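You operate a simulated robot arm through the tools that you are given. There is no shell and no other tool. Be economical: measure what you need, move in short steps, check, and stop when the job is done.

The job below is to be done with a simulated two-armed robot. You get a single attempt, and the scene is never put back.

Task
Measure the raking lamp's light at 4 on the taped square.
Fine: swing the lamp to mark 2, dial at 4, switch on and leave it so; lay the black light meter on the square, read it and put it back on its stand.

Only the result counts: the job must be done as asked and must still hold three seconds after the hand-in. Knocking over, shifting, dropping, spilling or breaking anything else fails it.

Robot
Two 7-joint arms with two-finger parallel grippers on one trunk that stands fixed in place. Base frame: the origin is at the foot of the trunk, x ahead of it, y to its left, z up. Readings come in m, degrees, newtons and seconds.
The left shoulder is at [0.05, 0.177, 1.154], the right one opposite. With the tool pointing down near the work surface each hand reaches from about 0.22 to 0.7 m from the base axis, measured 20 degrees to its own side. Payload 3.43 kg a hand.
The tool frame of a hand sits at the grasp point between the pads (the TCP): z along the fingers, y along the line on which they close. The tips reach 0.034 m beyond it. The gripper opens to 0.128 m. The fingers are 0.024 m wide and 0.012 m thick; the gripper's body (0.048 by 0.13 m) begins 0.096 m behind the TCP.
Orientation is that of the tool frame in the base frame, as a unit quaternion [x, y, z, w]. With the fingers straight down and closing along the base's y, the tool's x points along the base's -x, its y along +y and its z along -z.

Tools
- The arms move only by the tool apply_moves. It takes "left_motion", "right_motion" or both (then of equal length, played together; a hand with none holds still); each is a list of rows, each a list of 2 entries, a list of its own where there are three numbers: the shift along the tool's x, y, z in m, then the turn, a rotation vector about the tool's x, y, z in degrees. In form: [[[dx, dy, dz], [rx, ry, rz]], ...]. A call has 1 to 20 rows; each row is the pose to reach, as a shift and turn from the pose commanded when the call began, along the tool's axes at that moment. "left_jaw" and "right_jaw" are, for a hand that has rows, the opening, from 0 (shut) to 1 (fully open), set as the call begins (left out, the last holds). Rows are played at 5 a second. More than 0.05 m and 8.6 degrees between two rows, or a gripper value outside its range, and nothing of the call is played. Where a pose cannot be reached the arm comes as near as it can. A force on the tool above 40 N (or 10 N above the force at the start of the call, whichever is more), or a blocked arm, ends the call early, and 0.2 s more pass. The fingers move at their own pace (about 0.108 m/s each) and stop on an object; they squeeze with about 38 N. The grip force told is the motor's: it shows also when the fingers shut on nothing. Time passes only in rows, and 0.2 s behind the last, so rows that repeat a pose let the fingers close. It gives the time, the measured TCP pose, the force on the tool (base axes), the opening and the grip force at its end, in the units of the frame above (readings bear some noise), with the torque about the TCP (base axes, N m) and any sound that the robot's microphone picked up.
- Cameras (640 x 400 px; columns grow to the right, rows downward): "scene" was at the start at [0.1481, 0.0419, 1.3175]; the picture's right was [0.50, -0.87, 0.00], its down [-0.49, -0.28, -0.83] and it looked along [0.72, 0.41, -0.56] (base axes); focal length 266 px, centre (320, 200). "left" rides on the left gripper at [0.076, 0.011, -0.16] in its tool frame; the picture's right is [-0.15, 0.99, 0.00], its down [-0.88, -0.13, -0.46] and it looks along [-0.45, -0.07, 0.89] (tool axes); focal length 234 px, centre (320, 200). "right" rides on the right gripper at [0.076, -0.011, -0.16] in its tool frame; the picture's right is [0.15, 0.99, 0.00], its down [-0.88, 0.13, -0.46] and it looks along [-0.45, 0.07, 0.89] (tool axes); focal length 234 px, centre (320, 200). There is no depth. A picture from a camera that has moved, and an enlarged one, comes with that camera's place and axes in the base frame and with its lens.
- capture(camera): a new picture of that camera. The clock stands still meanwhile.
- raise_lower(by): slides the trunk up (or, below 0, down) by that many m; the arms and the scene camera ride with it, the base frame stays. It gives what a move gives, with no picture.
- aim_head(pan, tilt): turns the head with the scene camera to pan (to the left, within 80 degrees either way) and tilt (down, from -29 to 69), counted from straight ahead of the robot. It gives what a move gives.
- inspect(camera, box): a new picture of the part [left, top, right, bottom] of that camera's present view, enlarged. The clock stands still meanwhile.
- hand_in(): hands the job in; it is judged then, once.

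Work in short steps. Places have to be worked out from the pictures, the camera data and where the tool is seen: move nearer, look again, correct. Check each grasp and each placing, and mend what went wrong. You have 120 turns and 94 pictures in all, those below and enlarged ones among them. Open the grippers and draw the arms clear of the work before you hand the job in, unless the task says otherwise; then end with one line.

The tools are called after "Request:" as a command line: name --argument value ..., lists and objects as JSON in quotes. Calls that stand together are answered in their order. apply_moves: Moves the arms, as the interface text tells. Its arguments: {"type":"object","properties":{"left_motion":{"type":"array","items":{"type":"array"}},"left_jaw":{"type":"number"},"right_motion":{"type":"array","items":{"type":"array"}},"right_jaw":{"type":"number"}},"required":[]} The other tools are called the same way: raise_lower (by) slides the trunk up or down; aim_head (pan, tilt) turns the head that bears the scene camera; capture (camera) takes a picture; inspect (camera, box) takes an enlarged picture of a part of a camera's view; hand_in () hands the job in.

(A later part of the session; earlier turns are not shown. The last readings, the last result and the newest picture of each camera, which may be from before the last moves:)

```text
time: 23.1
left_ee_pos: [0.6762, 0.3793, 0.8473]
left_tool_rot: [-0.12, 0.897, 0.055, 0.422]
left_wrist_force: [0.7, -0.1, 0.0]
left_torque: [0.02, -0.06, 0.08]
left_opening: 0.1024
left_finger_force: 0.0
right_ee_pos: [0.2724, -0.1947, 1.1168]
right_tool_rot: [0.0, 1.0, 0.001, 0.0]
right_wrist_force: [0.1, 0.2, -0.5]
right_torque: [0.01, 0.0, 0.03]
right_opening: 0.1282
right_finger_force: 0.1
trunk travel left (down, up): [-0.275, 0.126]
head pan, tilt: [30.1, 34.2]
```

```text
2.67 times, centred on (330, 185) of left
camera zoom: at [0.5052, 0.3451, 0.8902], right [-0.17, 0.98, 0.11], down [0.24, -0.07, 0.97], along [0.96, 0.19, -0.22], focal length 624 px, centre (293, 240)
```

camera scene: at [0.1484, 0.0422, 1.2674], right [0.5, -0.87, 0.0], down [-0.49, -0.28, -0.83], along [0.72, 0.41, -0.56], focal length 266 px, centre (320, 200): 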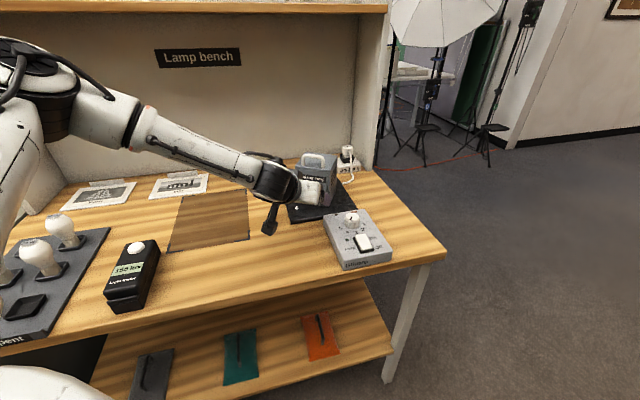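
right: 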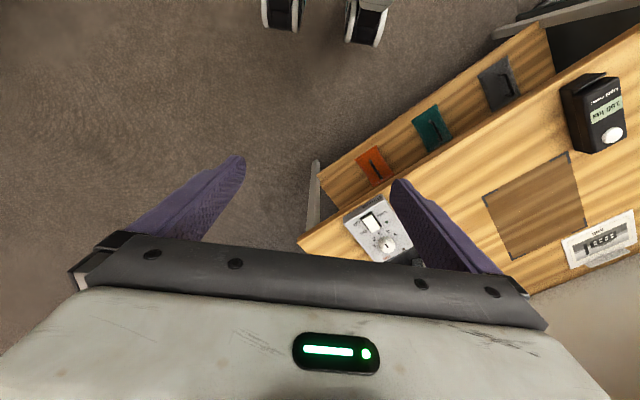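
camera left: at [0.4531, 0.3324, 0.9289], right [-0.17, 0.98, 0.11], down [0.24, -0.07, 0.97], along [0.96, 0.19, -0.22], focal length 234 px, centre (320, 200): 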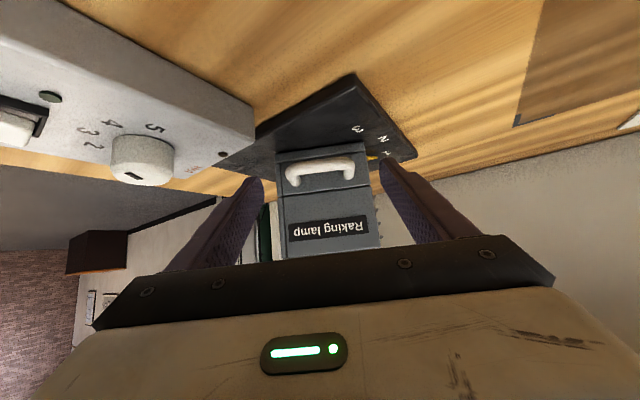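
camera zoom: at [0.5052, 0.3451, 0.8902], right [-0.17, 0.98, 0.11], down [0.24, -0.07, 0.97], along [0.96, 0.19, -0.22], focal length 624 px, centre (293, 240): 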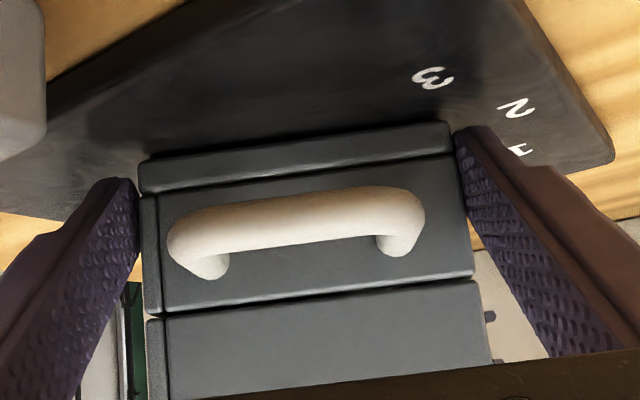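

The fingers bracket the handle just in front of the lamp face, so I close onto its ends.

Request:
apply_moves --left_motion '[[[0, 0, 0], [0, 0, 0]], [[0, 0, 0], [0, 0, 0]]]' --left_jaw 0.3

Request:
inspect --camera "left" --box '[230, 110, 430, 260]'

```text
time: 23.7
left_ee_pos: [0.6748, 0.3788, 0.8466]
left_tool_rot: [-0.121, 0.896, 0.056, 0.423]
left_wrist_force: [0.2, 1.7, -3.4]
left_torque: [0.64, -1.08, 0.07]
left_opening: 0.1
left_finger_force: 45.1
right_ee_pos: [0.2712, -0.1946, 1.1153]
right_tool_rot: [0.0, 1.0, 0.002, 0.0]
right_wrist_force: [-0.5, 0.2, -0.4]
right_torque: [0.02, 0.04, 0.02]
right_opening: 0.1279
right_finger_force: 0.1
trunk travel left (down, up): [-0.275, 0.126]
head pan, tilt: [30.1, 34.2]
```

```text
2.67 times, centred on (330, 185) of left
camera zoom: at [0.505, 0.3459, 0.8901], right [-0.17, 0.98, 0.11], down [0.24, -0.07, 0.97], along [0.96, 0.19, -0.22], focal length 624 px, centre (293, 240)
```

zoom: 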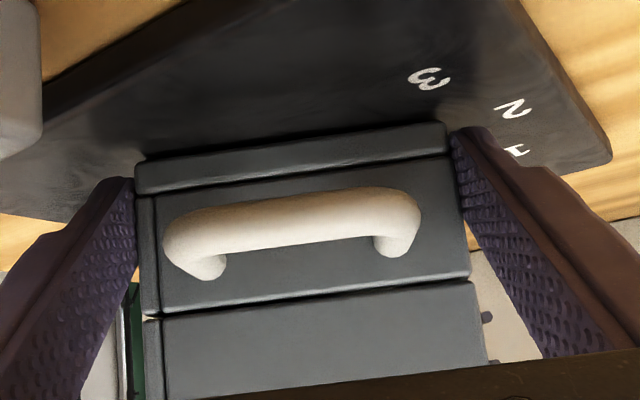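

I'm gripping the housing itself (0.100 m wide). I swing it 30° anticlockwise about its pivot.

Request:
apply_moves --left_motion '[[[-0.0007, -0.0117, 0.0008], [-5.75, 0, -4.82]], [[-0.0024, -0.0232, 0.003], [-11.5, 0, -9.65]], [[-0.0051, -0.0342, 0.0062], [-17.2, 0, -14.5]], [[-0.0087, -0.0447, 0.0104], [-23, 0, -19.3]]]'

Request:
inspect --camera "left" --box '[230, 110, 430, 260]'

Request:
inspect --camera "scene" --box '[250, 120, 410, 270]'

```text
time: 24.2
left_ee_pos: [0.6759, 0.369, 0.8501]
left_tool_rot: [-0.196, 0.885, 0.09, 0.413]
left_wrist_force: [27.1, 2.7, -20.1]
left_torque: [0.55, -0.62, -0.68]
left_opening: 0.1
left_finger_force: 44.9
left hand out of reach, approached as far as the arm can: row 1, 2
right_ee_pos: [0.2749, -0.194, 1.1148]
right_tool_rot: [0.001, 1.0, 0.0, -0.002]
right_wrist_force: [-0.2, 0.2, 0.9]
right_torque: [-0.01, 0.02, -0.01]
right_opening: 0.1281
right_finger_force: 0.0
trunk travel left (down, up): [-0.275, 0.126]
head pan, tilt: [30.1, 34.2]
stopped in row 2 (left hand): the force on the tool passed its limit at 51 N (the readings are from after the stop); the commanded pose is now the measured one
```

```text
2.67 times, centred on (330, 185) of left
camera zoom: at [0.5129, 0.3067, 0.8942], right [-0.33, 0.94, 0.11], down [0.25, -0.02, 0.97], along [0.91, 0.35, -0.23], focal length 624 px, centre (293, 240)
```

zoom: 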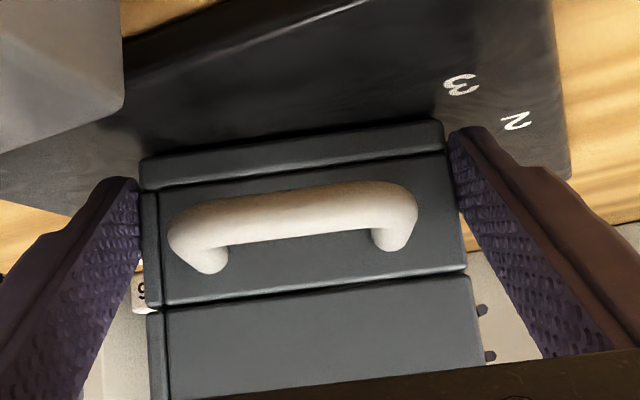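

```text
2.67 times, centred on (330, 195) of scene
camera zoom: at [0.1525, 0.0435, 1.2664], right [0.5, -0.87, 0.0], down [-0.49, -0.28, -0.82], along [0.71, 0.41, -0.57], focal length 708 px, centre (293, 213)
```

zoom: 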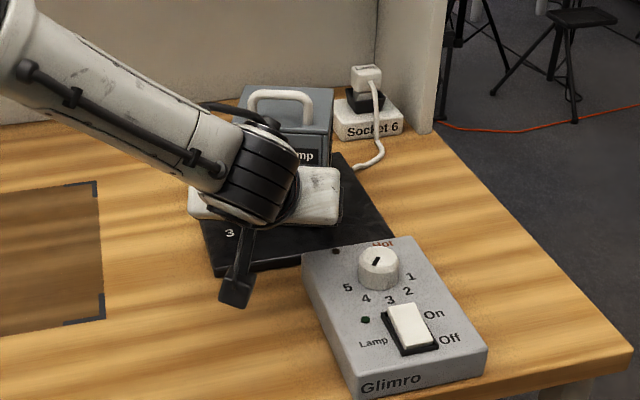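

The lamp swung about 10° before the arm hit its reach limit. I release, back off, lower the trunk and tilt more to gain reach.

Request:
apply_moves --left_motion '[[[0, 0, 0], [0, 0, 0]], [[0, 0, 0], [0, 0, 0]], [[0, 0, -0.04], [0, 0, 0]], [[-0.01, 0, -0.08], [0, 0, 0]], [[-0.03, 0, -0.12], [0, 0, 0]]]' --left_jaw 0.95

Request:
inspect --camera "left" --box '[230, 80, 430, 230]'

```text
time: 25.4
left_ee_pos: [0.606, 0.3366, 0.9528]
left_tool_rot: [-0.199, 0.883, 0.091, 0.415]
left_wrist_force: [0.1, 0.7, 0.5]
left_torque: [-0.03, 0.0, 0.0]
left_opening: 0.1216
left_finger_force: 0.0
right_ee_pos: [0.2714, -0.1955, 1.1163]
right_tool_rot: [0.0, 1.0, 0.0, 0.0]
right_wrist_force: [0.4, 0.4, 0.3]
right_torque: [-0.03, -0.02, 0.0]
right_opening: 0.128
right_finger_force: 0.1
trunk travel left (down, up): [-0.275, 0.126]
head pan, tilt: [30.1, 34.2]
```

```text
2.67 times, centred on (330, 155) of left
camera zoom: at [0.4442, 0.275, 0.9978], right [-0.34, 0.94, 0.11], down [0.25, -0.02, 0.97], along [0.91, 0.35, -0.22], focal length 624 px, centre (293, 320)
```

zoom: 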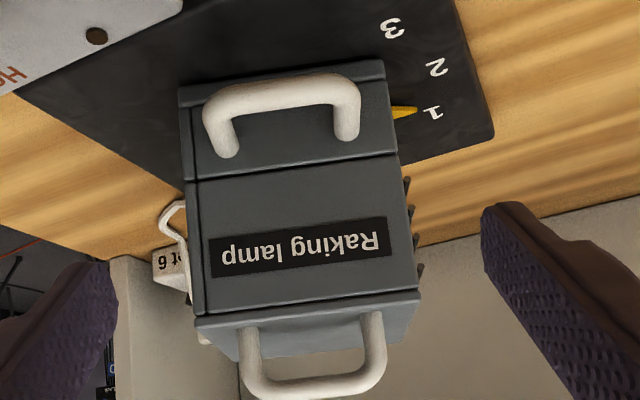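

The pointer is still near mark 1. I raise the hand clear, then lower the trunk for more horizontal reach.

Request:
apply_moves --left_motion '[[[-0.03, 0, -0.035], [0, 0, 0]], [[-0.05, 0, -0.07], [0, -5, 0]], [[-0.07, 0, -0.1], [0, -10, 0]]]'

Request:
raise_lower --by -0.12

Request:
capture --camera "left"

Request:
capture --camera "scene"

```text
time: 26.2
left_ee_pos: [0.576, 0.3234, 1.0742]
left_tool_rot: [-0.19, 0.844, 0.107, 0.491]
left_wrist_force: [-0.5, -0.2, -0.1]
left_torque: [0.02, -0.03, 0.0]
left_opening: 0.1213
left_finger_force: 0.0
right_ee_pos: [0.2703, -0.1952, 1.1154]
right_tool_rot: [0.0, 1.0, 0.0, 0.0]
right_wrist_force: [0.3, 0.1, 0.1]
right_torque: [-0.06, -0.03, 0.0]
right_opening: 0.1281
right_finger_force: 0.1
trunk travel left (down, up): [-0.275, 0.126]
head pan, tilt: [30.1, 34.2]
```

```text
time: 27.7
left_ee_pos: [0.5762, 0.3238, 0.9517]
left_tool_rot: [-0.191, 0.844, 0.107, 0.49]
left_wrist_force: [0.6, 0.1, 0.6]
left_torque: [0.02, 0.01, -0.01]
left_opening: 0.1217
left_finger_force: 0.0
right_ee_pos: [0.2699, -0.1956, 0.9965]
right_tool_rot: [0.0, 1.0, 0.0, 0.0]
right_wrist_force: [0.3, 0.8, -0.2]
right_torque: [0.0, 0.01, -0.02]
right_opening: 0.1278
right_finger_force: 0.0
trunk travel left (down, up): [-0.155, 0.246]
head pan, tilt: [30.1, 34.2]
```

```text
53 pictures are left
camera left: at [0.4096, 0.259, 0.9663], right [-0.36, 0.93, 0.12], down [0.09, -0.1, 0.99], along [0.93, 0.36, -0.05], focal length 234 px, centre (320, 200)
```

left: 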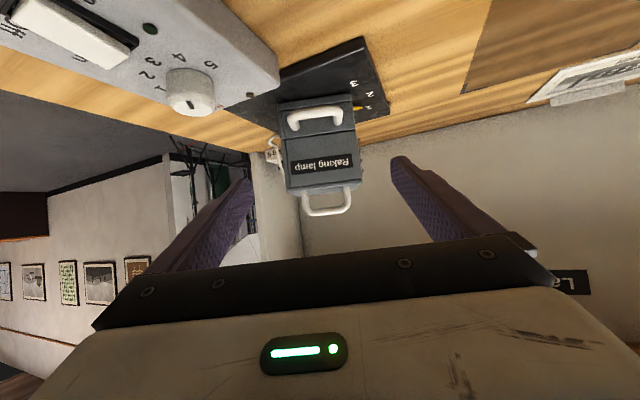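

```text
52 pictures are left
camera scene: at [0.148, 0.0419, 1.1475], right [0.5, -0.87, 0.0], down [-0.49, -0.28, -0.83], along [0.72, 0.41, -0.56], focal length 266 px, centre (320, 200)
```

scene: 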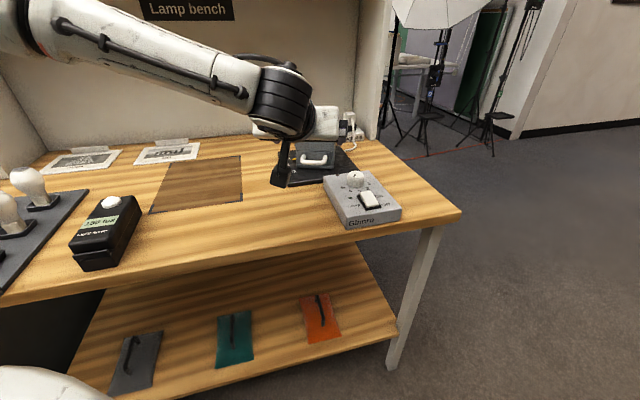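

With tilt 60° I approach again, aiming to bracket the housing sides more deeply.

Request:
apply_moves --left_motion '[[[0.0084, 0.004, 0.036], [2.1, 0, 1.2]], [[0.0168, 0.0083, 0.0713], [4.3, 0, 2.5]], [[0.0169, 0.006, 0.11], [4.3, 0, 2.5]]]' --left_jaw 1

Request:
inspect --camera "left" --box '[230, 80, 430, 230]'

```text
time: 28.5
left_ee_pos: [0.6523, 0.3662, 0.8835]
left_tool_rot: [-0.153, 0.851, 0.085, 0.495]
left_wrist_force: [0.5, -0.1, -0.3]
left_torque: [0.02, 0.0, -0.02]
left_opening: 0.1277
left_finger_force: 0.0
right_ee_pos: [0.2709, -0.1954, 0.9967]
right_tool_rot: [0.0, 1.0, 0.001, 0.001]
right_wrist_force: [0.2, 0.1, 0.1]
right_torque: [0.01, -0.03, 0.02]
right_opening: 0.1281
right_finger_force: 0.1
trunk travel left (down, up): [-0.155, 0.246]
head pan, tilt: [30.1, 34.2]
```

```text
2.67 times, centred on (330, 155) of left
camera zoom: at [0.4807, 0.3162, 0.8962], right [-0.27, 0.95, 0.12], down [0.08, -0.1, 0.99], along [0.96, 0.28, -0.05], focal length 624 px, centre (293, 320)
```

zoom: 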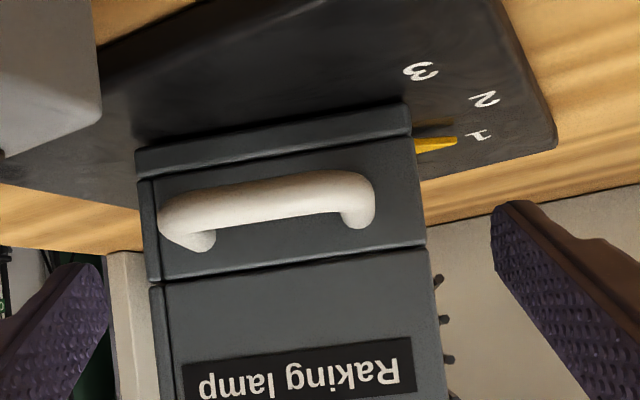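

Slightly off-centre; I shift 6 mm toward the lamp's right side, move in, and close.

Request:
apply_moves --left_motion '[[[0, -0.006, 0.0], [0, 0, 0]], [[0, -0.006, 0.025], [0, 0, 0]], [[0, -0.006, 0.044], [0, 0, 0]]]'

Request:
apply_moves --left_motion '[[[0, 0, 0], [0, 0, 0]], [[0, 0, 0], [0, 0, 0]]]' --left_jaw 0.3

Request:
inspect --camera "left" --box '[230, 80, 430, 230]'

```text
time: 29.3
left_ee_pos: [0.6906, 0.3728, 0.862]
left_tool_rot: [-0.153, 0.851, 0.086, 0.495]
left_wrist_force: [0.7, -0.4, 0.8]
left_torque: [0.0, -0.01, 0.01]
left_opening: 0.1278
left_finger_force: 0.1
right_ee_pos: [0.2716, -0.1953, 0.9961]
right_tool_rot: [0.0, 1.0, 0.001, 0.001]
right_wrist_force: [-0.5, 0.2, -0.1]
right_torque: [0.02, 0.03, -0.01]
right_opening: 0.128
right_finger_force: 0.1
trunk travel left (down, up): [-0.155, 0.246]
head pan, tilt: [30.1, 34.2]
```

```text
time: 29.9
left_ee_pos: [0.69, 0.3777, 0.8622]
left_tool_rot: [-0.154, 0.851, 0.088, 0.495]
left_wrist_force: [-4.8, 10.9, 3.5]
left_torque: [0.91, 0.35, 0.64]
left_opening: 0.102
left_finger_force: 44.8
right_ee_pos: [0.271, -0.1942, 0.9964]
right_tool_rot: [0.0, 1.0, 0.0, 0.001]
right_wrist_force: [-0.8, 0.0, 0.3]
right_torque: [-0.01, -0.02, 0.01]
right_opening: 0.1281
right_finger_force: 0.1
trunk travel left (down, up): [-0.155, 0.246]
head pan, tilt: [30.1, 34.2]
```

```text
2.67 times, centred on (330, 155) of left
camera zoom: at [0.5188, 0.3256, 0.8755], right [-0.28, 0.95, 0.12], down [0.08, -0.11, 0.99], along [0.96, 0.29, -0.05], focal length 624 px, centre (293, 320)
```

zoom: 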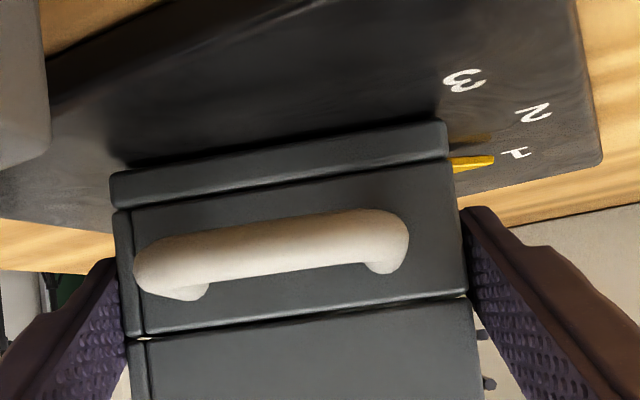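

The grip is firm and deeper now. I swing 30° anticlockwise about the pivot in small steps.

Request:
apply_moves --left_motion '[[[-0.0002, -0.008, 0.0004], [-5.22, 0, -2.97]], [[-0.0008, -0.0158, 0.0016], [-10.4, 0, -5.9]], [[-0.0019, -0.0235, 0.0035], [-15.7, 0, -8.9]], [[-0.0034, -0.0308, 0.006], [-20.9, 0, -11.9]], [[-0.0052, -0.0379, 0.0093], [-26.1, 0, -14.9]]]'

Request:
inspect --camera "left" --box '[230, 80, 430, 230]'

```text
time: 30.8
left_ee_pos: [0.6929, 0.3608, 0.863]
left_tool_rot: [-0.294, 0.814, 0.168, 0.471]
left_wrist_force: [23.2, 5.0, -11.5]
left_torque: [0.09, -0.1, -0.6]
left_opening: 0.0996
left_finger_force: 45.1
left hand out of reach, approached as far as the arm can: row 3, 4
right_ee_pos: [0.2744, -0.1939, 0.9956]
right_tool_rot: [0.0, 1.0, 0.0, -0.001]
right_wrist_force: [-0.7, 0.8, 0.5]
right_torque: [-0.04, 0.01, -0.01]
right_opening: 0.1282
right_finger_force: 0.0
trunk travel left (down, up): [-0.155, 0.246]
head pan, tilt: [30.1, 34.2]
stopped in row 4 (left hand): the force on the tool passed its limit at 56 N (the readings are from after the stop); the commanded pose is now the measured one
```

```text
2.67 times, centred on (330, 155) of left
camera zoom: at [0.5476, 0.2578, 0.8772], right [-0.57, 0.81, 0.12], down [0.12, -0.07, 0.99], along [0.81, 0.58, -0.05], focal length 624 px, centre (293, 320)
```

zoom: 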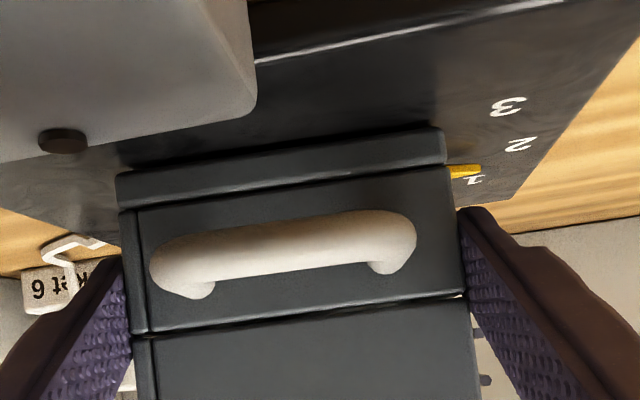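

The lamp turned about 19° before the wrist ran out of reach. I open, turn the hand back 12°, and will push the rest with the left finger.

Request:
apply_moves --left_motion '[[[0, 0, 0], [0, 0, 0]], [[0, 0, 0], [0, 0, 0]], [[0, 0, 0], [5.2, 0, 3]], [[0, 0, 0], [10.4, 0, 6]]]' --left_jaw 1

Request:
inspect --camera "left" --box '[230, 80, 430, 230]'

```text
time: 31.8
left_ee_pos: [0.6893, 0.3604, 0.8672]
left_tool_rot: [-0.207, 0.839, 0.119, 0.488]
left_wrist_force: [-1.0, -0.2, -0.7]
left_torque: [0.01, -0.01, 0.0]
left_opening: 0.128
left_finger_force: 0.1
right_ee_pos: [0.2714, -0.1948, 0.9961]
right_tool_rot: [0.0, 1.0, 0.001, 0.0]
right_wrist_force: [-0.5, 0.3, 0.3]
right_torque: [0.02, -0.01, 0.03]
right_opening: 0.1279
right_finger_force: 0.0
trunk travel left (down, up): [-0.155, 0.246]
head pan, tilt: [30.1, 34.2]
```

```text
2.67 times, centred on (330, 155) of left
camera zoom: at [0.5267, 0.2881, 0.8811], right [-0.39, 0.91, 0.12], down [0.09, -0.09, 0.99], along [0.91, 0.4, -0.05], focal length 624 px, centre (293, 320)
```

zoom: 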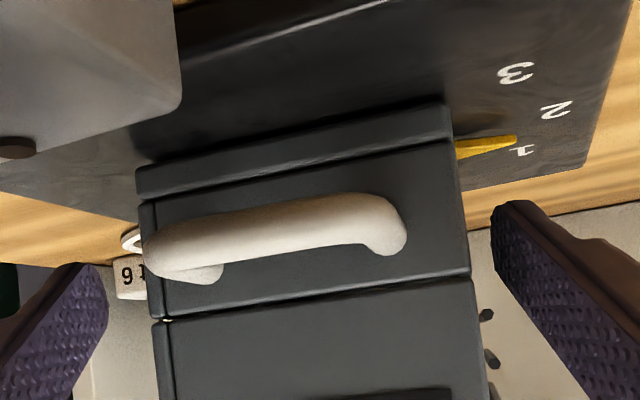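

The pointer lies between 1 and 2. I push with the left finger by shifting 2 cm along tool −y.

Request:
apply_moves --left_motion '[[[0, -0.01, 0], [0, 0, 0]], [[0, -0.02, 0], [0, 0, 0]]]'

Request:
inspect --camera "left" --box '[230, 80, 430, 230]'

```text
time: 32.4
left_ee_pos: [0.6943, 0.3536, 0.8677]
left_tool_rot: [-0.218, 0.837, 0.128, 0.486]
left_wrist_force: [-30.4, 23.7, 3.9]
left_torque: [0.3, 0.32, 2.26]
left_opening: 0.1282
left_finger_force: 0.7
right_ee_pos: [0.2686, -0.1942, 0.9979]
right_tool_rot: [0.0, 1.0, 0.0, 0.001]
right_wrist_force: [-0.4, -0.2, -0.5]
right_torque: [0.0, -0.01, -0.02]
right_opening: 0.1278
right_finger_force: 0.1
trunk travel left (down, up): [-0.155, 0.246]
head pan, tilt: [30.1, 34.2]
```

```text
2.67 times, centred on (330, 155) of left
camera zoom: at [0.5335, 0.2771, 0.8806], right [-0.42, 0.9, 0.13], down [0.1, -0.1, 0.99], along [0.9, 0.43, -0.05], focal length 624 px, centre (293, 320)
```

zoom: 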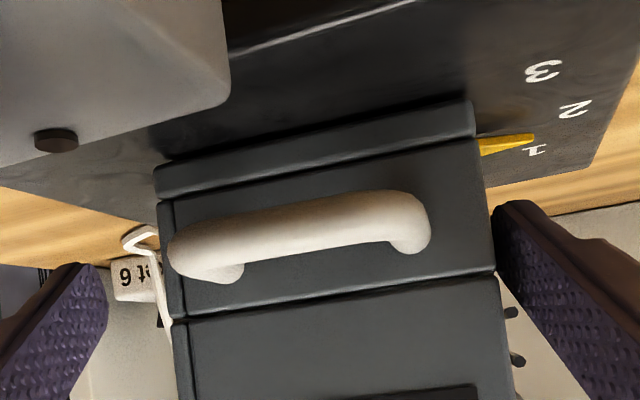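

Contact force is up but motion is small. I keep pressing, now straight toward base −y, with pauses.

Request:
apply_moves --left_motion '[[[0.0012, -0.0045, -0.002], [0, 0, 0]], [[0.0024, -0.009, -0.004], [0, 0, 0]], [[0.0024, -0.009, -0.004], [0, 0, 0]], [[0.0024, -0.009, -0.004], [0, 0, 0]]]'

Request:
inspect --camera "left" --box '[230, 80, 430, 230]'

```text
time: 32.9
left_ee_pos: [0.6943, 0.3517, 0.8652]
left_tool_rot: [-0.223, 0.836, 0.135, 0.483]
left_wrist_force: [-7.7, 5.4, 3.1]
left_torque: [0.24, 0.0, 0.55]
left_opening: 0.128
left_finger_force: 0.1
right_ee_pos: [0.2706, -0.1964, 0.9961]
right_tool_rot: [0.0, 1.0, 0.001, 0.001]
right_wrist_force: [0.1, 0.3, -0.5]
right_torque: [0.02, 0.01, 0.0]
right_opening: 0.128
right_finger_force: 0.0
trunk travel left (down, up): [-0.155, 0.246]
head pan, tilt: [30.1, 34.2]
stopped in row 2 (left hand): the force on the tool passed its limit at 50 N (the readings are from after the stop); the commanded pose is now the measured one
```

```text
2.67 times, centred on (330, 155) of left
camera zoom: at [0.5347, 0.273, 0.8792], right [-0.43, 0.89, 0.14], down [0.11, -0.1, 0.99], along [0.9, 0.44, -0.05], focal length 624 px, centre (293, 320)
```

zoom: 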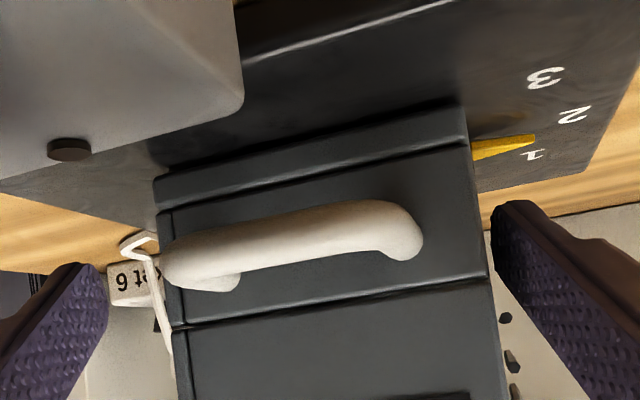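

The side-face push has a poor lever arm. I rotate the hand back to about 10° yaw so the left finger presses the lamp's front-left corner straight toward −y.

Request:
apply_moves --left_motion '[[[0.0005, 0.004, -0.001], [5.8, 0, 3.3]], [[0.001, 0.008, -0.002], [11.6, 0, 6.6]], [[0.0015, 0.0109, -0.0025], [17.4, 0, 9.9]]]'

Request:
inspect --camera "left" --box '[230, 80, 430, 230]'

```text
time: 33.7
left_ee_pos: [0.685, 0.3686, 0.8654]
left_tool_rot: [-0.08, 0.863, 0.054, 0.497]
left_wrist_force: [-20.3, 30.0, 2.9]
left_torque: [0.25, 0.29, 2.08]
left_opening: 0.1281
left_finger_force: 0.1
right_ee_pos: [0.2693, -0.1934, 0.998]
right_tool_rot: [0.0, 1.0, -0.001, 0.0]
right_wrist_force: [-0.3, -0.4, -0.8]
right_torque: [-0.02, 0.02, -0.01]
right_opening: 0.1281
right_finger_force: 0.0
trunk travel left (down, up): [-0.155, 0.246]
head pan, tilt: [30.1, 34.2]
```

```text
2.67 times, centred on (330, 155) of left
camera zoom: at [0.5084, 0.3455, 0.8789], right [-0.12, 0.98, 0.14], down [0.07, -0.13, 0.99], along [0.99, 0.13, -0.06], focal length 624 px, centre (293, 320)
```

zoom: 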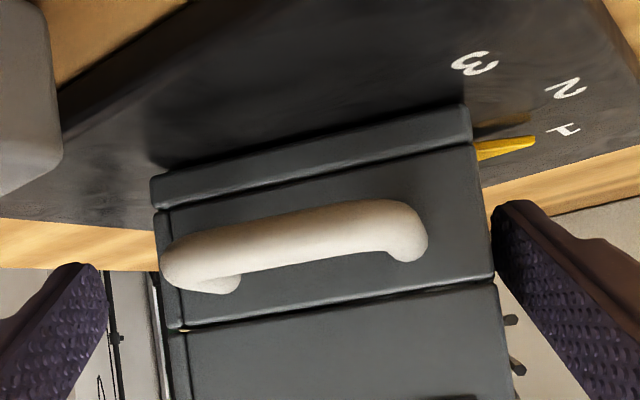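

The lamp was dragged back to about 22° by the right finger while the hand turned (it is friction-held). I withdraw the fingertips so only the left one overlaps the lamp's front-left corner, then check.

Request:
apply_moves --left_motion '[[[0.006, 0.005, -0.01], [0, 0, 0]], [[0.0118, 0.0098, -0.0197], [0, 0, 0]]]'

Request:
inspect --camera "left" --box '[230, 80, 430, 230]'

```text
time: 34.3
left_ee_pos: [0.664, 0.3581, 0.8663]
left_tool_rot: [-0.066, 0.863, 0.042, 0.499]
left_wrist_force: [0.4, -0.2, 0.5]
left_torque: [-0.01, -0.03, -0.04]
left_opening: 0.1283
left_finger_force: 0.1
right_ee_pos: [0.2719, -0.1954, 0.997]
right_tool_rot: [0.0, 1.0, 0.001, -0.001]
right_wrist_force: [0.8, -1.3, 0.4]
right_torque: [-0.01, -0.01, -0.01]
right_opening: 0.1281
right_finger_force: 0.1
trunk travel left (down, up): [-0.155, 0.246]
head pan, tilt: [30.1, 34.2]
```

```text
2.67 times, centred on (330, 155) of left
camera zoom: at [0.4862, 0.3417, 0.8801], right [-0.08, 0.99, 0.13], down [0.06, -0.13, 0.99], along [0.99, 0.09, -0.05], focal length 624 px, centre (293, 320)
```

zoom: 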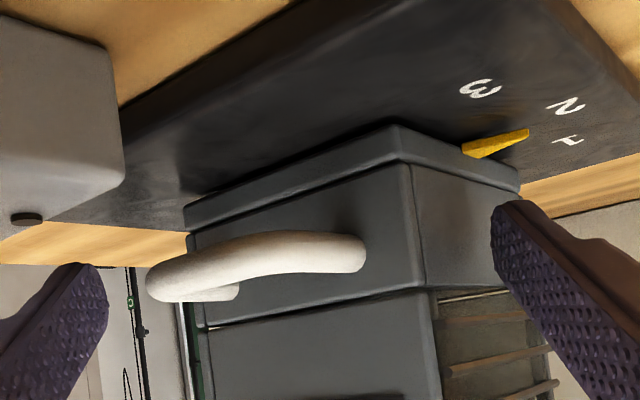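

The lamp now appears to be near 46°. I withdraw straight back and up to a steeper view to read the pointer reliably.

Request:
apply_moves --left_motion '[[[0, 0.003, -0.04], [0, 0, 0]], [[0, 0.003, -0.08], [0, 5, 0]], [[-0.01, 0.003, -0.12], [0, 12, 0]], [[-0.02, 0.003, -0.15], [0, 19, 0]], [[-0.04, 0.003, -0.17], [0, 25, 0]]]'

Request:
inspect --camera "left" --box '[250, 80, 450, 230]'

```text
time: 35.5
left_ee_pos: [0.5372, 0.3436, 0.9855]
left_tool_rot: [-0.078, 0.951, 0.029, 0.299]
left_wrist_force: [0.2, 0.3, -0.4]
left_torque: [0.0, 0.02, 0.01]
left_opening: 0.1276
left_finger_force: 0.0
right_ee_pos: [0.2715, -0.1948, 0.9962]
right_tool_rot: [0.0, 1.0, 0.001, 0.0]
right_wrist_force: [0.5, 0.0, -0.2]
right_torque: [0.01, 0.0, 0.0]
right_opening: 0.128
right_finger_force: 0.1
trunk travel left (down, up): [-0.155, 0.246]
head pan, tilt: [30.1, 34.2]
```

```text
2.67 times, centred on (350, 155) of left
camera zoom: at [0.3819, 0.3289, 1.0732], right [-0.05, 0.99, 0.09], down [0.48, -0.06, 0.88], along [0.88, 0.08, -0.47], focal length 624 px, centre (240, 320)
```

zoom: 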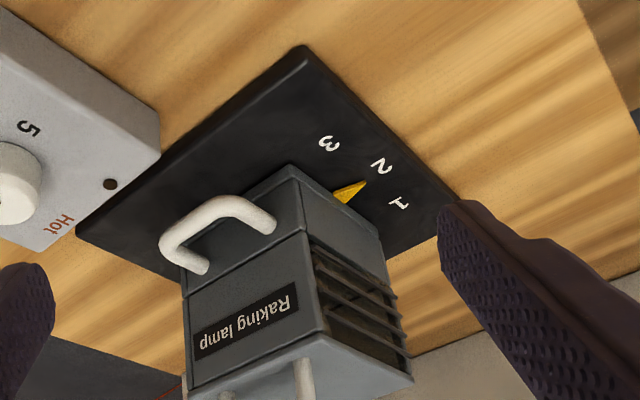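

The pointer now aims very close to 2. I take a tighter enlargement to measure the residual.

Request:
inspect --camera "left" --box '[325, 115, 415, 175]'

```text
6.67 times, centred on (370, 145) of left
camera zoom: at [0.3819, 0.3289, 1.0732], right [-0.05, 0.99, 0.09], down [0.48, -0.06, 0.88], along [0.88, 0.08, -0.47], focal length 1561 px, centre (-13, 567)
```

zoom: 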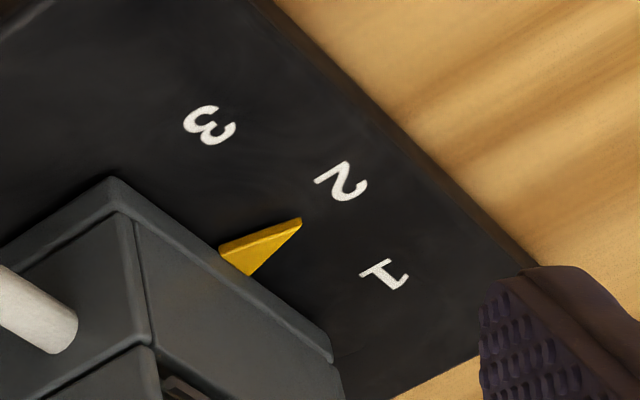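

Relative to the labels, the offset now matches what it was at mark 1 originally, so the lamp is on 2. Next is the switch: I raise the trunk slightly and bring the closed fingers above the rocker's On half.

Request:
raise_lower --by 0.08

Request:
apply_moves --left_motion '[[[0.012, -0.031, 0.0246], [0.8, 4.4, 1.9]], [[0.0236, -0.0614, 0.0493], [1.6, 8.8, 3.7]], [[0.0354, -0.0921, 0.0739], [2.5, 13.2, 5.6]], [[0.0472, -0.1228, 0.0986], [3.3, 17.6, 7.4]], [[0.059, -0.1535, 0.1232], [4.1, 22, 9.3]]]' --left_jaw 0

Request:
capture --camera "left"

Request:
inspect --camera "scene" --box '[310, 150, 430, 240]'

```text
time: 36.7
left_ee_pos: [0.538, 0.3451, 1.0648]
left_tool_rot: [-0.079, 0.951, 0.028, 0.298]
left_wrist_force: [0.4, -0.8, 0.0]
left_torque: [-0.01, 0.0, 0.03]
left_opening: 0.1279
left_finger_force: 0.1
right_ee_pos: [0.2713, -0.195, 1.0767]
right_tool_rot: [0.0, 1.0, 0.001, 0.0]
right_wrist_force: [-0.5, -0.4, -0.4]
right_torque: [0.01, -0.02, -0.01]
right_opening: 0.1282
right_finger_force: 0.0
trunk travel left (down, up): [-0.235, 0.166]
head pan, tilt: [30.1, 34.2]
```

```text
time: 37.9
left_ee_pos: [0.5816, 0.202, 0.9293]
left_tool_rot: [0.004, 0.994, 0.003, 0.113]
left_wrist_force: [-0.3, 0.0, -0.2]
left_torque: [-0.02, 0.01, -0.01]
left_opening: 0.0001
left_finger_force: 33.4
left hand out of reach, approached as far as the arm can: row 5
right_ee_pos: [0.2711, -0.1948, 1.0764]
right_tool_rot: [0.001, 1.0, 0.0, 0.0]
right_wrist_force: [-0.3, -0.3, 0.2]
right_torque: [0.0, -0.01, 0.0]
right_opening: 0.1278
right_finger_force: 0.0
trunk travel left (down, up): [-0.235, 0.166]
head pan, tilt: [30.1, 34.2]
```

```text
41 pictures are left
camera left: at [0.4698, 0.213, 1.0678], right [0.15, 0.99, 0.04], down [0.75, -0.14, 0.64], along [0.64, -0.07, -0.77], focal length 234 px, centre (320, 200)
```

left: 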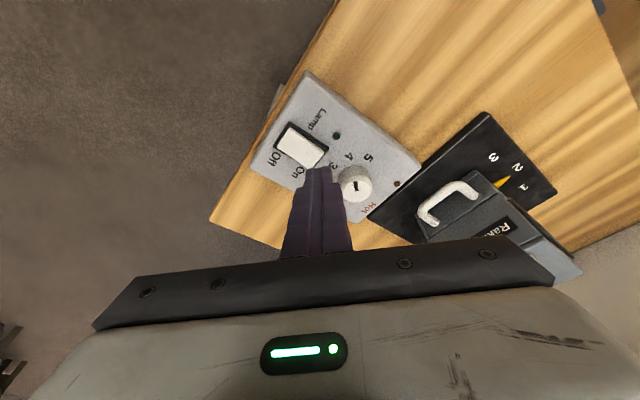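

```text
4.44 times, centred on (370, 195) of scene
camera zoom: at [0.1482, 0.0422, 1.2274], right [0.5, -0.86, 0.0], down [-0.49, -0.28, -0.83], along [0.72, 0.41, -0.56], focal length 1180 px, centre (98, 222)
```

zoom: 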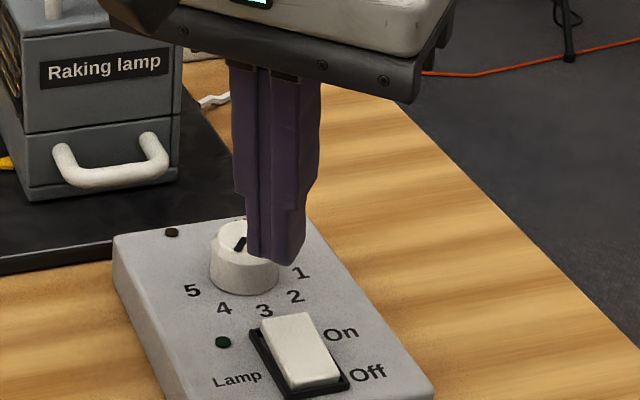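

The tip is about 8 mm too far in +y for the On half of the rocker. I shift and press down gradually.

Request:
apply_moves --left_motion '[[[0, -0.008, 0], [0, 0, 0]], [[0.0045, -0.008, 0.0195], [0, 0, 0]], [[0.0065, -0.008, 0.028], [0, 0, 0]]]'

Request:
inspect --camera "scene" --box '[330, 170, 410, 240]'

```text
time: 38.7
left_ee_pos: [0.5751, 0.1965, 0.9014]
left_tool_rot: [0.005, 0.994, 0.002, 0.112]
left_wrist_force: [0.4, 0.1, 0.3]
left_torque: [0.06, -0.01, -0.02]
left_opening: 0.0001
left_finger_force: 32.9
left hand out of reach, approached as far as the arm can: row 1, 2, 3
right_ee_pos: [0.2715, -0.1938, 1.0775]
right_tool_rot: [0.0, 1.0, 0.0, 0.0]
right_wrist_force: [-0.3, 0.5, -0.3]
right_torque: [0.02, 0.0, -0.02]
right_opening: 0.1282
right_finger_force: 0.0
trunk travel left (down, up): [-0.235, 0.166]
head pan, tilt: [30.1, 34.2]
```

```text
5.71 times, centred on (370, 205) of scene
camera zoom: at [0.148, 0.0419, 1.2275], right [0.5, -0.87, 0.0], down [-0.49, -0.28, -0.83], along [0.72, 0.41, -0.56], focal length 1518 px, centre (34, 171)
```

zoom: 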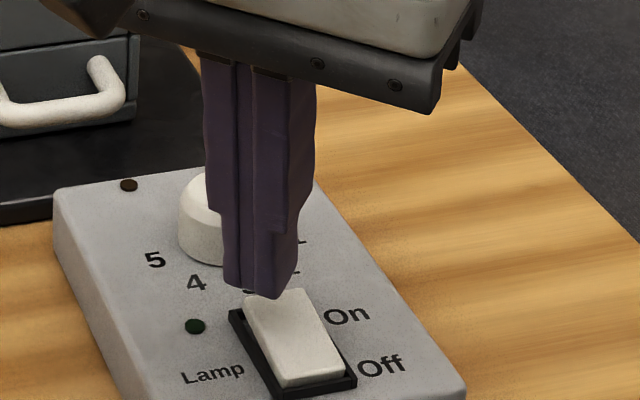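

The tip is just behind the rocker's On end; it should shift about (−0.005, −0.0145). I shift while slightly lifted, then press.

Request:
apply_moves --left_motion '[[[0.003, -0.008, -0.008], [0, 0, 0]], [[0.0035, -0.0145, -0.007], [0, 0, 0]], [[0.005, -0.0145, 0.0], [0, 0, 0]], [[0.006, -0.0145, 0.004], [0, 0, 0]]]'

Request:
inspect --camera "scene" --box '[330, 170, 410, 240]'

```text
time: 39.7
left_ee_pos: [0.5655, 0.1885, 0.898]
left_tool_rot: [0.006, 0.993, 0.001, 0.114]
left_wrist_force: [0.6, -0.3, 0.4]
left_torque: [-0.01, 0.01, -0.01]
left_opening: 0.0
left_finger_force: 33.0
left hand out of reach, approached as far as the arm can: row 2, 3, 4
right_ee_pos: [0.2708, -0.1951, 1.0771]
right_tool_rot: [0.0, 1.0, 0.001, -0.001]
right_wrist_force: [0.1, 0.5, 0.3]
right_torque: [-0.04, 0.01, 0.02]
right_opening: 0.128
right_finger_force: 0.0
trunk travel left (down, up): [-0.235, 0.166]
head pan, tilt: [30.1, 34.2]
```

```text
5.71 times, centred on (370, 205) of scene
camera zoom: at [0.1481, 0.0419, 1.2275], right [0.5, -0.87, 0.0], down [-0.49, -0.28, -0.83], along [0.72, 0.41, -0.56], focal length 1518 px, centre (34, 171)
```

zoom: 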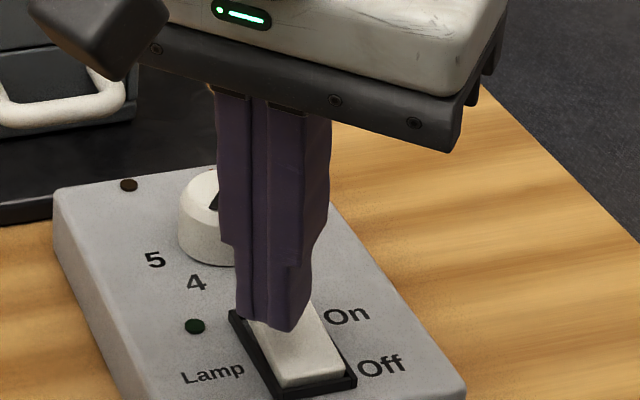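

Reach is tight here, so I tilt 12° more and move the tip about 1 cm forward over the On half before pressing.

Request:
apply_moves --left_motion '[[[-0.003, -0.001, -0.003], [0, -6, 0]], [[-0.0076, -0.003, 0], [0, -12, 0]], [[-0.0076, -0.003, 0], [0, -12, 0]]]'

Request:
inspect --camera "scene" --box '[330, 170, 410, 240]'

```text
time: 40.5
left_ee_pos: [0.5727, 0.1846, 0.8984]
left_tool_rot: [0.004, 0.976, 0.002, 0.216]
left_wrist_force: [-0.4, 0.7, -0.5]
left_torque: [0.0, 0.02, 0.01]
left_opening: 0.0
left_finger_force: 33.5
right_ee_pos: [0.2712, -0.1946, 1.0762]
right_tool_rot: [0.0, 1.0, 0.002, -0.001]
right_wrist_force: [-0.2, -1.0, -0.2]
right_torque: [-0.01, 0.0, 0.0]
right_opening: 0.1281
right_finger_force: 0.1
trunk travel left (down, up): [-0.235, 0.166]
head pan, tilt: [30.1, 34.2]
```

```text
5.71 times, centred on (370, 205) of scene
camera zoom: at [0.1481, 0.0419, 1.2274], right [0.5, -0.87, 0.0], down [-0.49, -0.28, -0.83], along [0.72, 0.41, -0.56], focal length 1518 px, centre (34, 171)
```

zoom: 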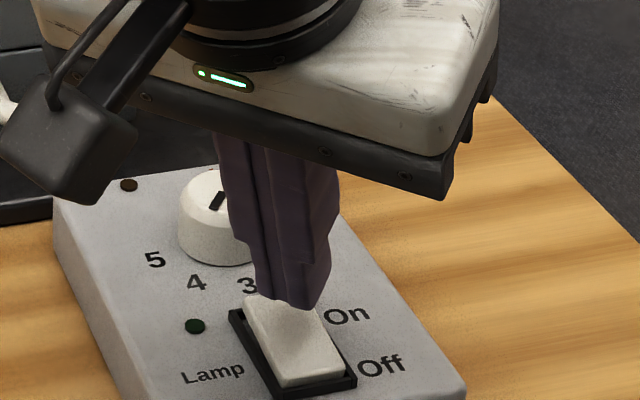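

The tip is over the On half. I press straight down in small steps.

Request:
apply_moves --left_motion '[[[0.002, 0.001, 0.0045], [0, 0, 0]], [[0.004, 0.001, 0.009], [0, 0, 0]], [[0.006, 0.001, 0.013], [0, 0, 0]]]'

Request:
inspect --camera "scene" --box '[330, 170, 410, 240]'

```text
time: 41.3
left_ee_pos: [0.5731, 0.1859, 0.8849]
left_tool_rot: [0.005, 0.977, 0.001, 0.215]
left_wrist_force: [-0.9, 1.0, 0.3]
left_torque: [0.01, -0.02, 0.04]
left_opening: 0.0002
left_finger_force: 32.6
right_ee_pos: [0.271, -0.195, 1.076]
right_tool_rot: [0.0, 1.0, 0.0, 0.0]
right_wrist_force: [0.8, 0.1, 0.8]
right_torque: [0.01, 0.01, -0.01]
right_opening: 0.1279
right_finger_force: 0.0
trunk travel left (down, up): [-0.235, 0.166]
head pan, tilt: [30.1, 34.2]
```

```text
5.71 times, centred on (370, 205) of scene
camera zoom: at [0.1481, 0.0419, 1.2274], right [0.5, -0.87, 0.0], down [-0.49, -0.28, -0.83], along [0.72, 0.41, -0.56], focal length 1518 px, centre (34, 171)
```

zoom: 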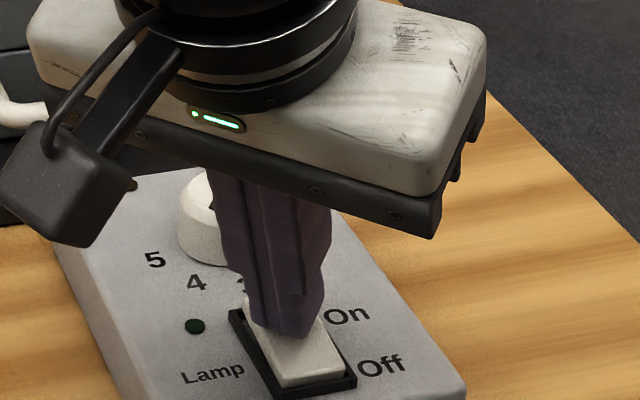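

No contact yet, so the rocker is lower than estimated. I shift forward 1 cm and continue down.

Request:
apply_moves --left_motion '[[[-0.0091, 0.0, 0.0042], [0, 0, 0]], [[-0.0073, 0.0, 0.0085], [0, 0, 0]]]'

Request:
inspect --camera "scene" --box '[330, 170, 410, 240]'

Request:
inspect --camera "left" --box '[220, 80, 420, 240]'

```text
time: 41.9
left_ee_pos: [0.584, 0.1875, 0.8833]
left_tool_rot: [0.005, 0.976, 0.003, 0.218]
left_wrist_force: [-2.9, 4.6, 12.1]
left_torque: [0.11, 0.06, -0.09]
left_opening: 0.0
left_finger_force: 32.9
right_ee_pos: [0.2706, -0.1943, 1.0773]
right_tool_rot: [0.0, 1.0, 0.002, 0.001]
right_wrist_force: [0.1, -0.1, -0.8]
right_torque: [-0.01, -0.04, 0.0]
right_opening: 0.128
right_finger_force: 0.1
trunk travel left (down, up): [-0.235, 0.166]
head pan, tilt: [30.1, 34.2]
```

```text
5.71 times, centred on (370, 205) of scene
camera zoom: at [0.1467, 0.0419, 1.228], right [0.5, -0.87, 0.0], down [-0.48, -0.28, -0.83], along [0.72, 0.41, -0.56], focal length 1518 px, centre (34, 171)
```

zoom: 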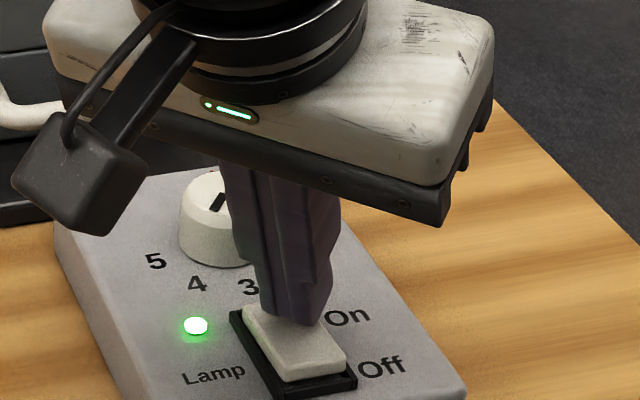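

```text
2.50 times, centred on (320, 160) of left
camera zoom: at [0.4446, 0.1983, 0.9954], right [0.14, 0.99, 0.07], down [0.6, -0.14, 0.79], along [0.79, -0.07, -0.61], focal length 585 px, centre (320, 300)
```

zoom: 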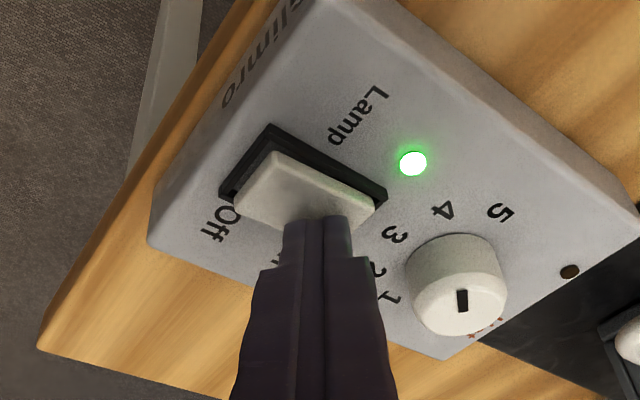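

The lamp LED is lit and the rocker is tipped to On. I lift straight up, then look at the whole scene and the meter.

Request:
apply_moves --left_motion '[[[-0.0126, 0, -0.0272], [0, 0, 0]], [[-0.029, 0, -0.0635], [0, 0, 0]], [[-0.02, 0.02, -0.1], [0, 5, 0]], [[0.0, 0.06, -0.12], [0, 12, 0]], [[0.03, 0.1, -0.13], [0, 18, 0]], [[0.06, 0.13, -0.13], [0, 24, 0]]]'

Request:
aim_head --pan 48 --tilt 40

Request:
capture --camera "scene"

Request:
capture --camera "left"

```text
refused: row 5 steps farther than a row can; nothing moved
```

```text
time: 42.7
left_ee_pos: [0.5831, 0.1869, 0.8835]
left_tool_rot: [0.004, 0.976, 0.002, 0.219]
left_wrist_force: [1.4, 7.5, 22.4]
left_torque: [0.21, -0.16, 0.02]
left_opening: 0.0003
left_finger_force: 33.4
right_ee_pos: [0.2706, -0.1954, 1.0772]
right_tool_rot: [0.0, 1.0, 0.001, 0.001]
right_wrist_force: [0.0, 0.2, -0.1]
right_torque: [0.01, 0.01, -0.01]
right_opening: 0.1282
right_finger_force: 0.0
trunk travel left (down, up): [-0.235, 0.166]
head pan, tilt: [48.0, 40.0]
```

```text
33 pictures are left
camera scene: at [0.1265, 0.0605, 1.2191], right [0.74, -0.67, 0.0], down [-0.43, -0.48, -0.77], along [0.51, 0.57, -0.64], focal length 266 px, centre (320, 200)
```

scene: 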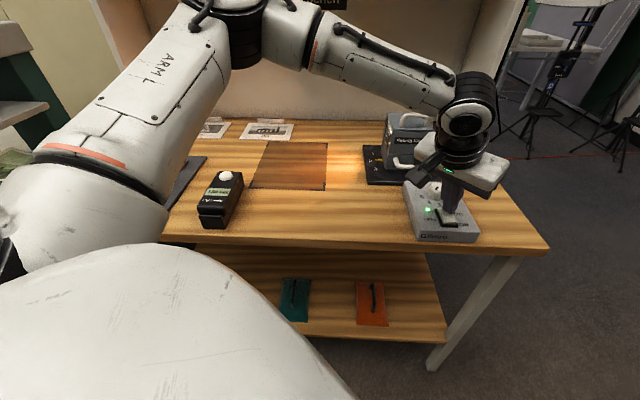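

```text
32 pictures are left
camera left: at [0.4442, 0.1981, 0.9953], right [0.14, 0.99, 0.07], down [0.6, -0.14, 0.79], along [0.79, -0.07, -0.61], focal length 234 px, centre (320, 200)
```

left: 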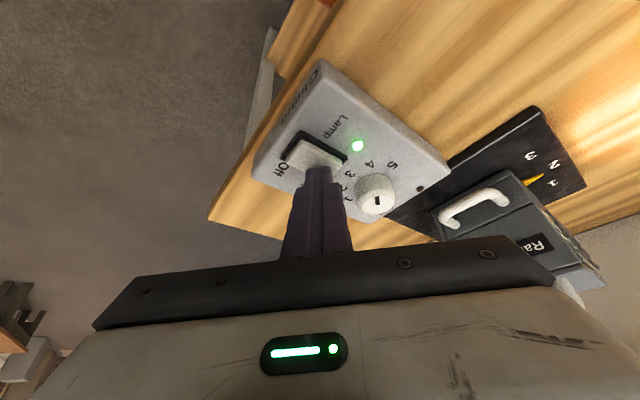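

I lift off the switch first with permissible steps.

Request:
apply_moves --left_motion '[[[-0.0126, 0, -0.0272], [0, 0, 0]], [[-0.029, 0, -0.0635], [0, 0, 0]], [[-0.02, 0.02, -0.1], [0, 6, 0]], [[0.0, 0.05, -0.12], [0, 12, 0]], [[0.03, 0.08, -0.135], [0, 18, 0]], [[0.06, 0.11, -0.14], [0, 25, 0]]]'

Request:
inspect --camera "scene" --box '[360, 130, 500, 250]'

Request:
inspect --camera "scene" --box '[170, 120, 350, 240]'

```text
time: 44.1
left_ee_pos: [0.4706, 0.2957, 0.9833]
left_tool_rot: [0.004, 1.0, 0.003, -0.002]
left_wrist_force: [0.3, 0.6, -0.6]
left_torque: [-0.02, -0.02, 0.0]
left_opening: 0.0001
left_finger_force: 33.2
right_ee_pos: [0.2716, -0.1959, 1.0761]
right_tool_rot: [0.0, 1.0, 0.001, 0.0]
right_wrist_force: [-0.2, -0.3, -0.3]
right_torque: [-0.01, 0.01, -0.01]
right_opening: 0.1281
right_finger_force: 0.0
trunk travel left (down, up): [-0.235, 0.166]
head pan, tilt: [48.0, 40.0]
```

```text
3.33 times, centred on (430, 190) of scene
camera zoom: at [0.1283, 0.0609, 1.2186], right [0.74, -0.67, 0.0], down [-0.43, -0.48, -0.77], along [0.51, 0.57, -0.64], focal length 885 px, centre (-47, 233)
```

zoom: 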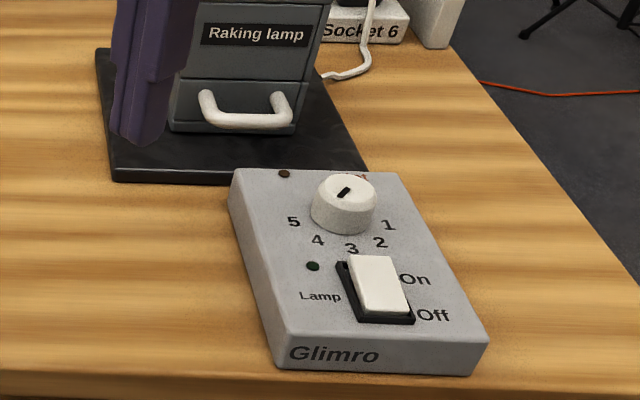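

```text
3.33 times, centred on (260, 180) of scene
camera zoom: at [0.1283, 0.0609, 1.2186], right [0.74, -0.67, 0.0], down [-0.43, -0.48, -0.77], along [0.51, 0.57, -0.64], focal length 885 px, centre (520, 267)
```

zoom: 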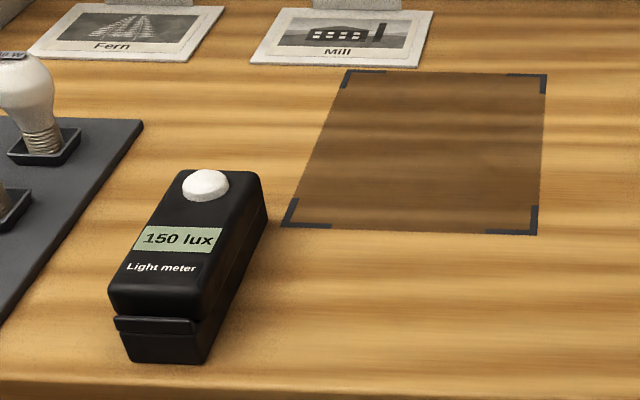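

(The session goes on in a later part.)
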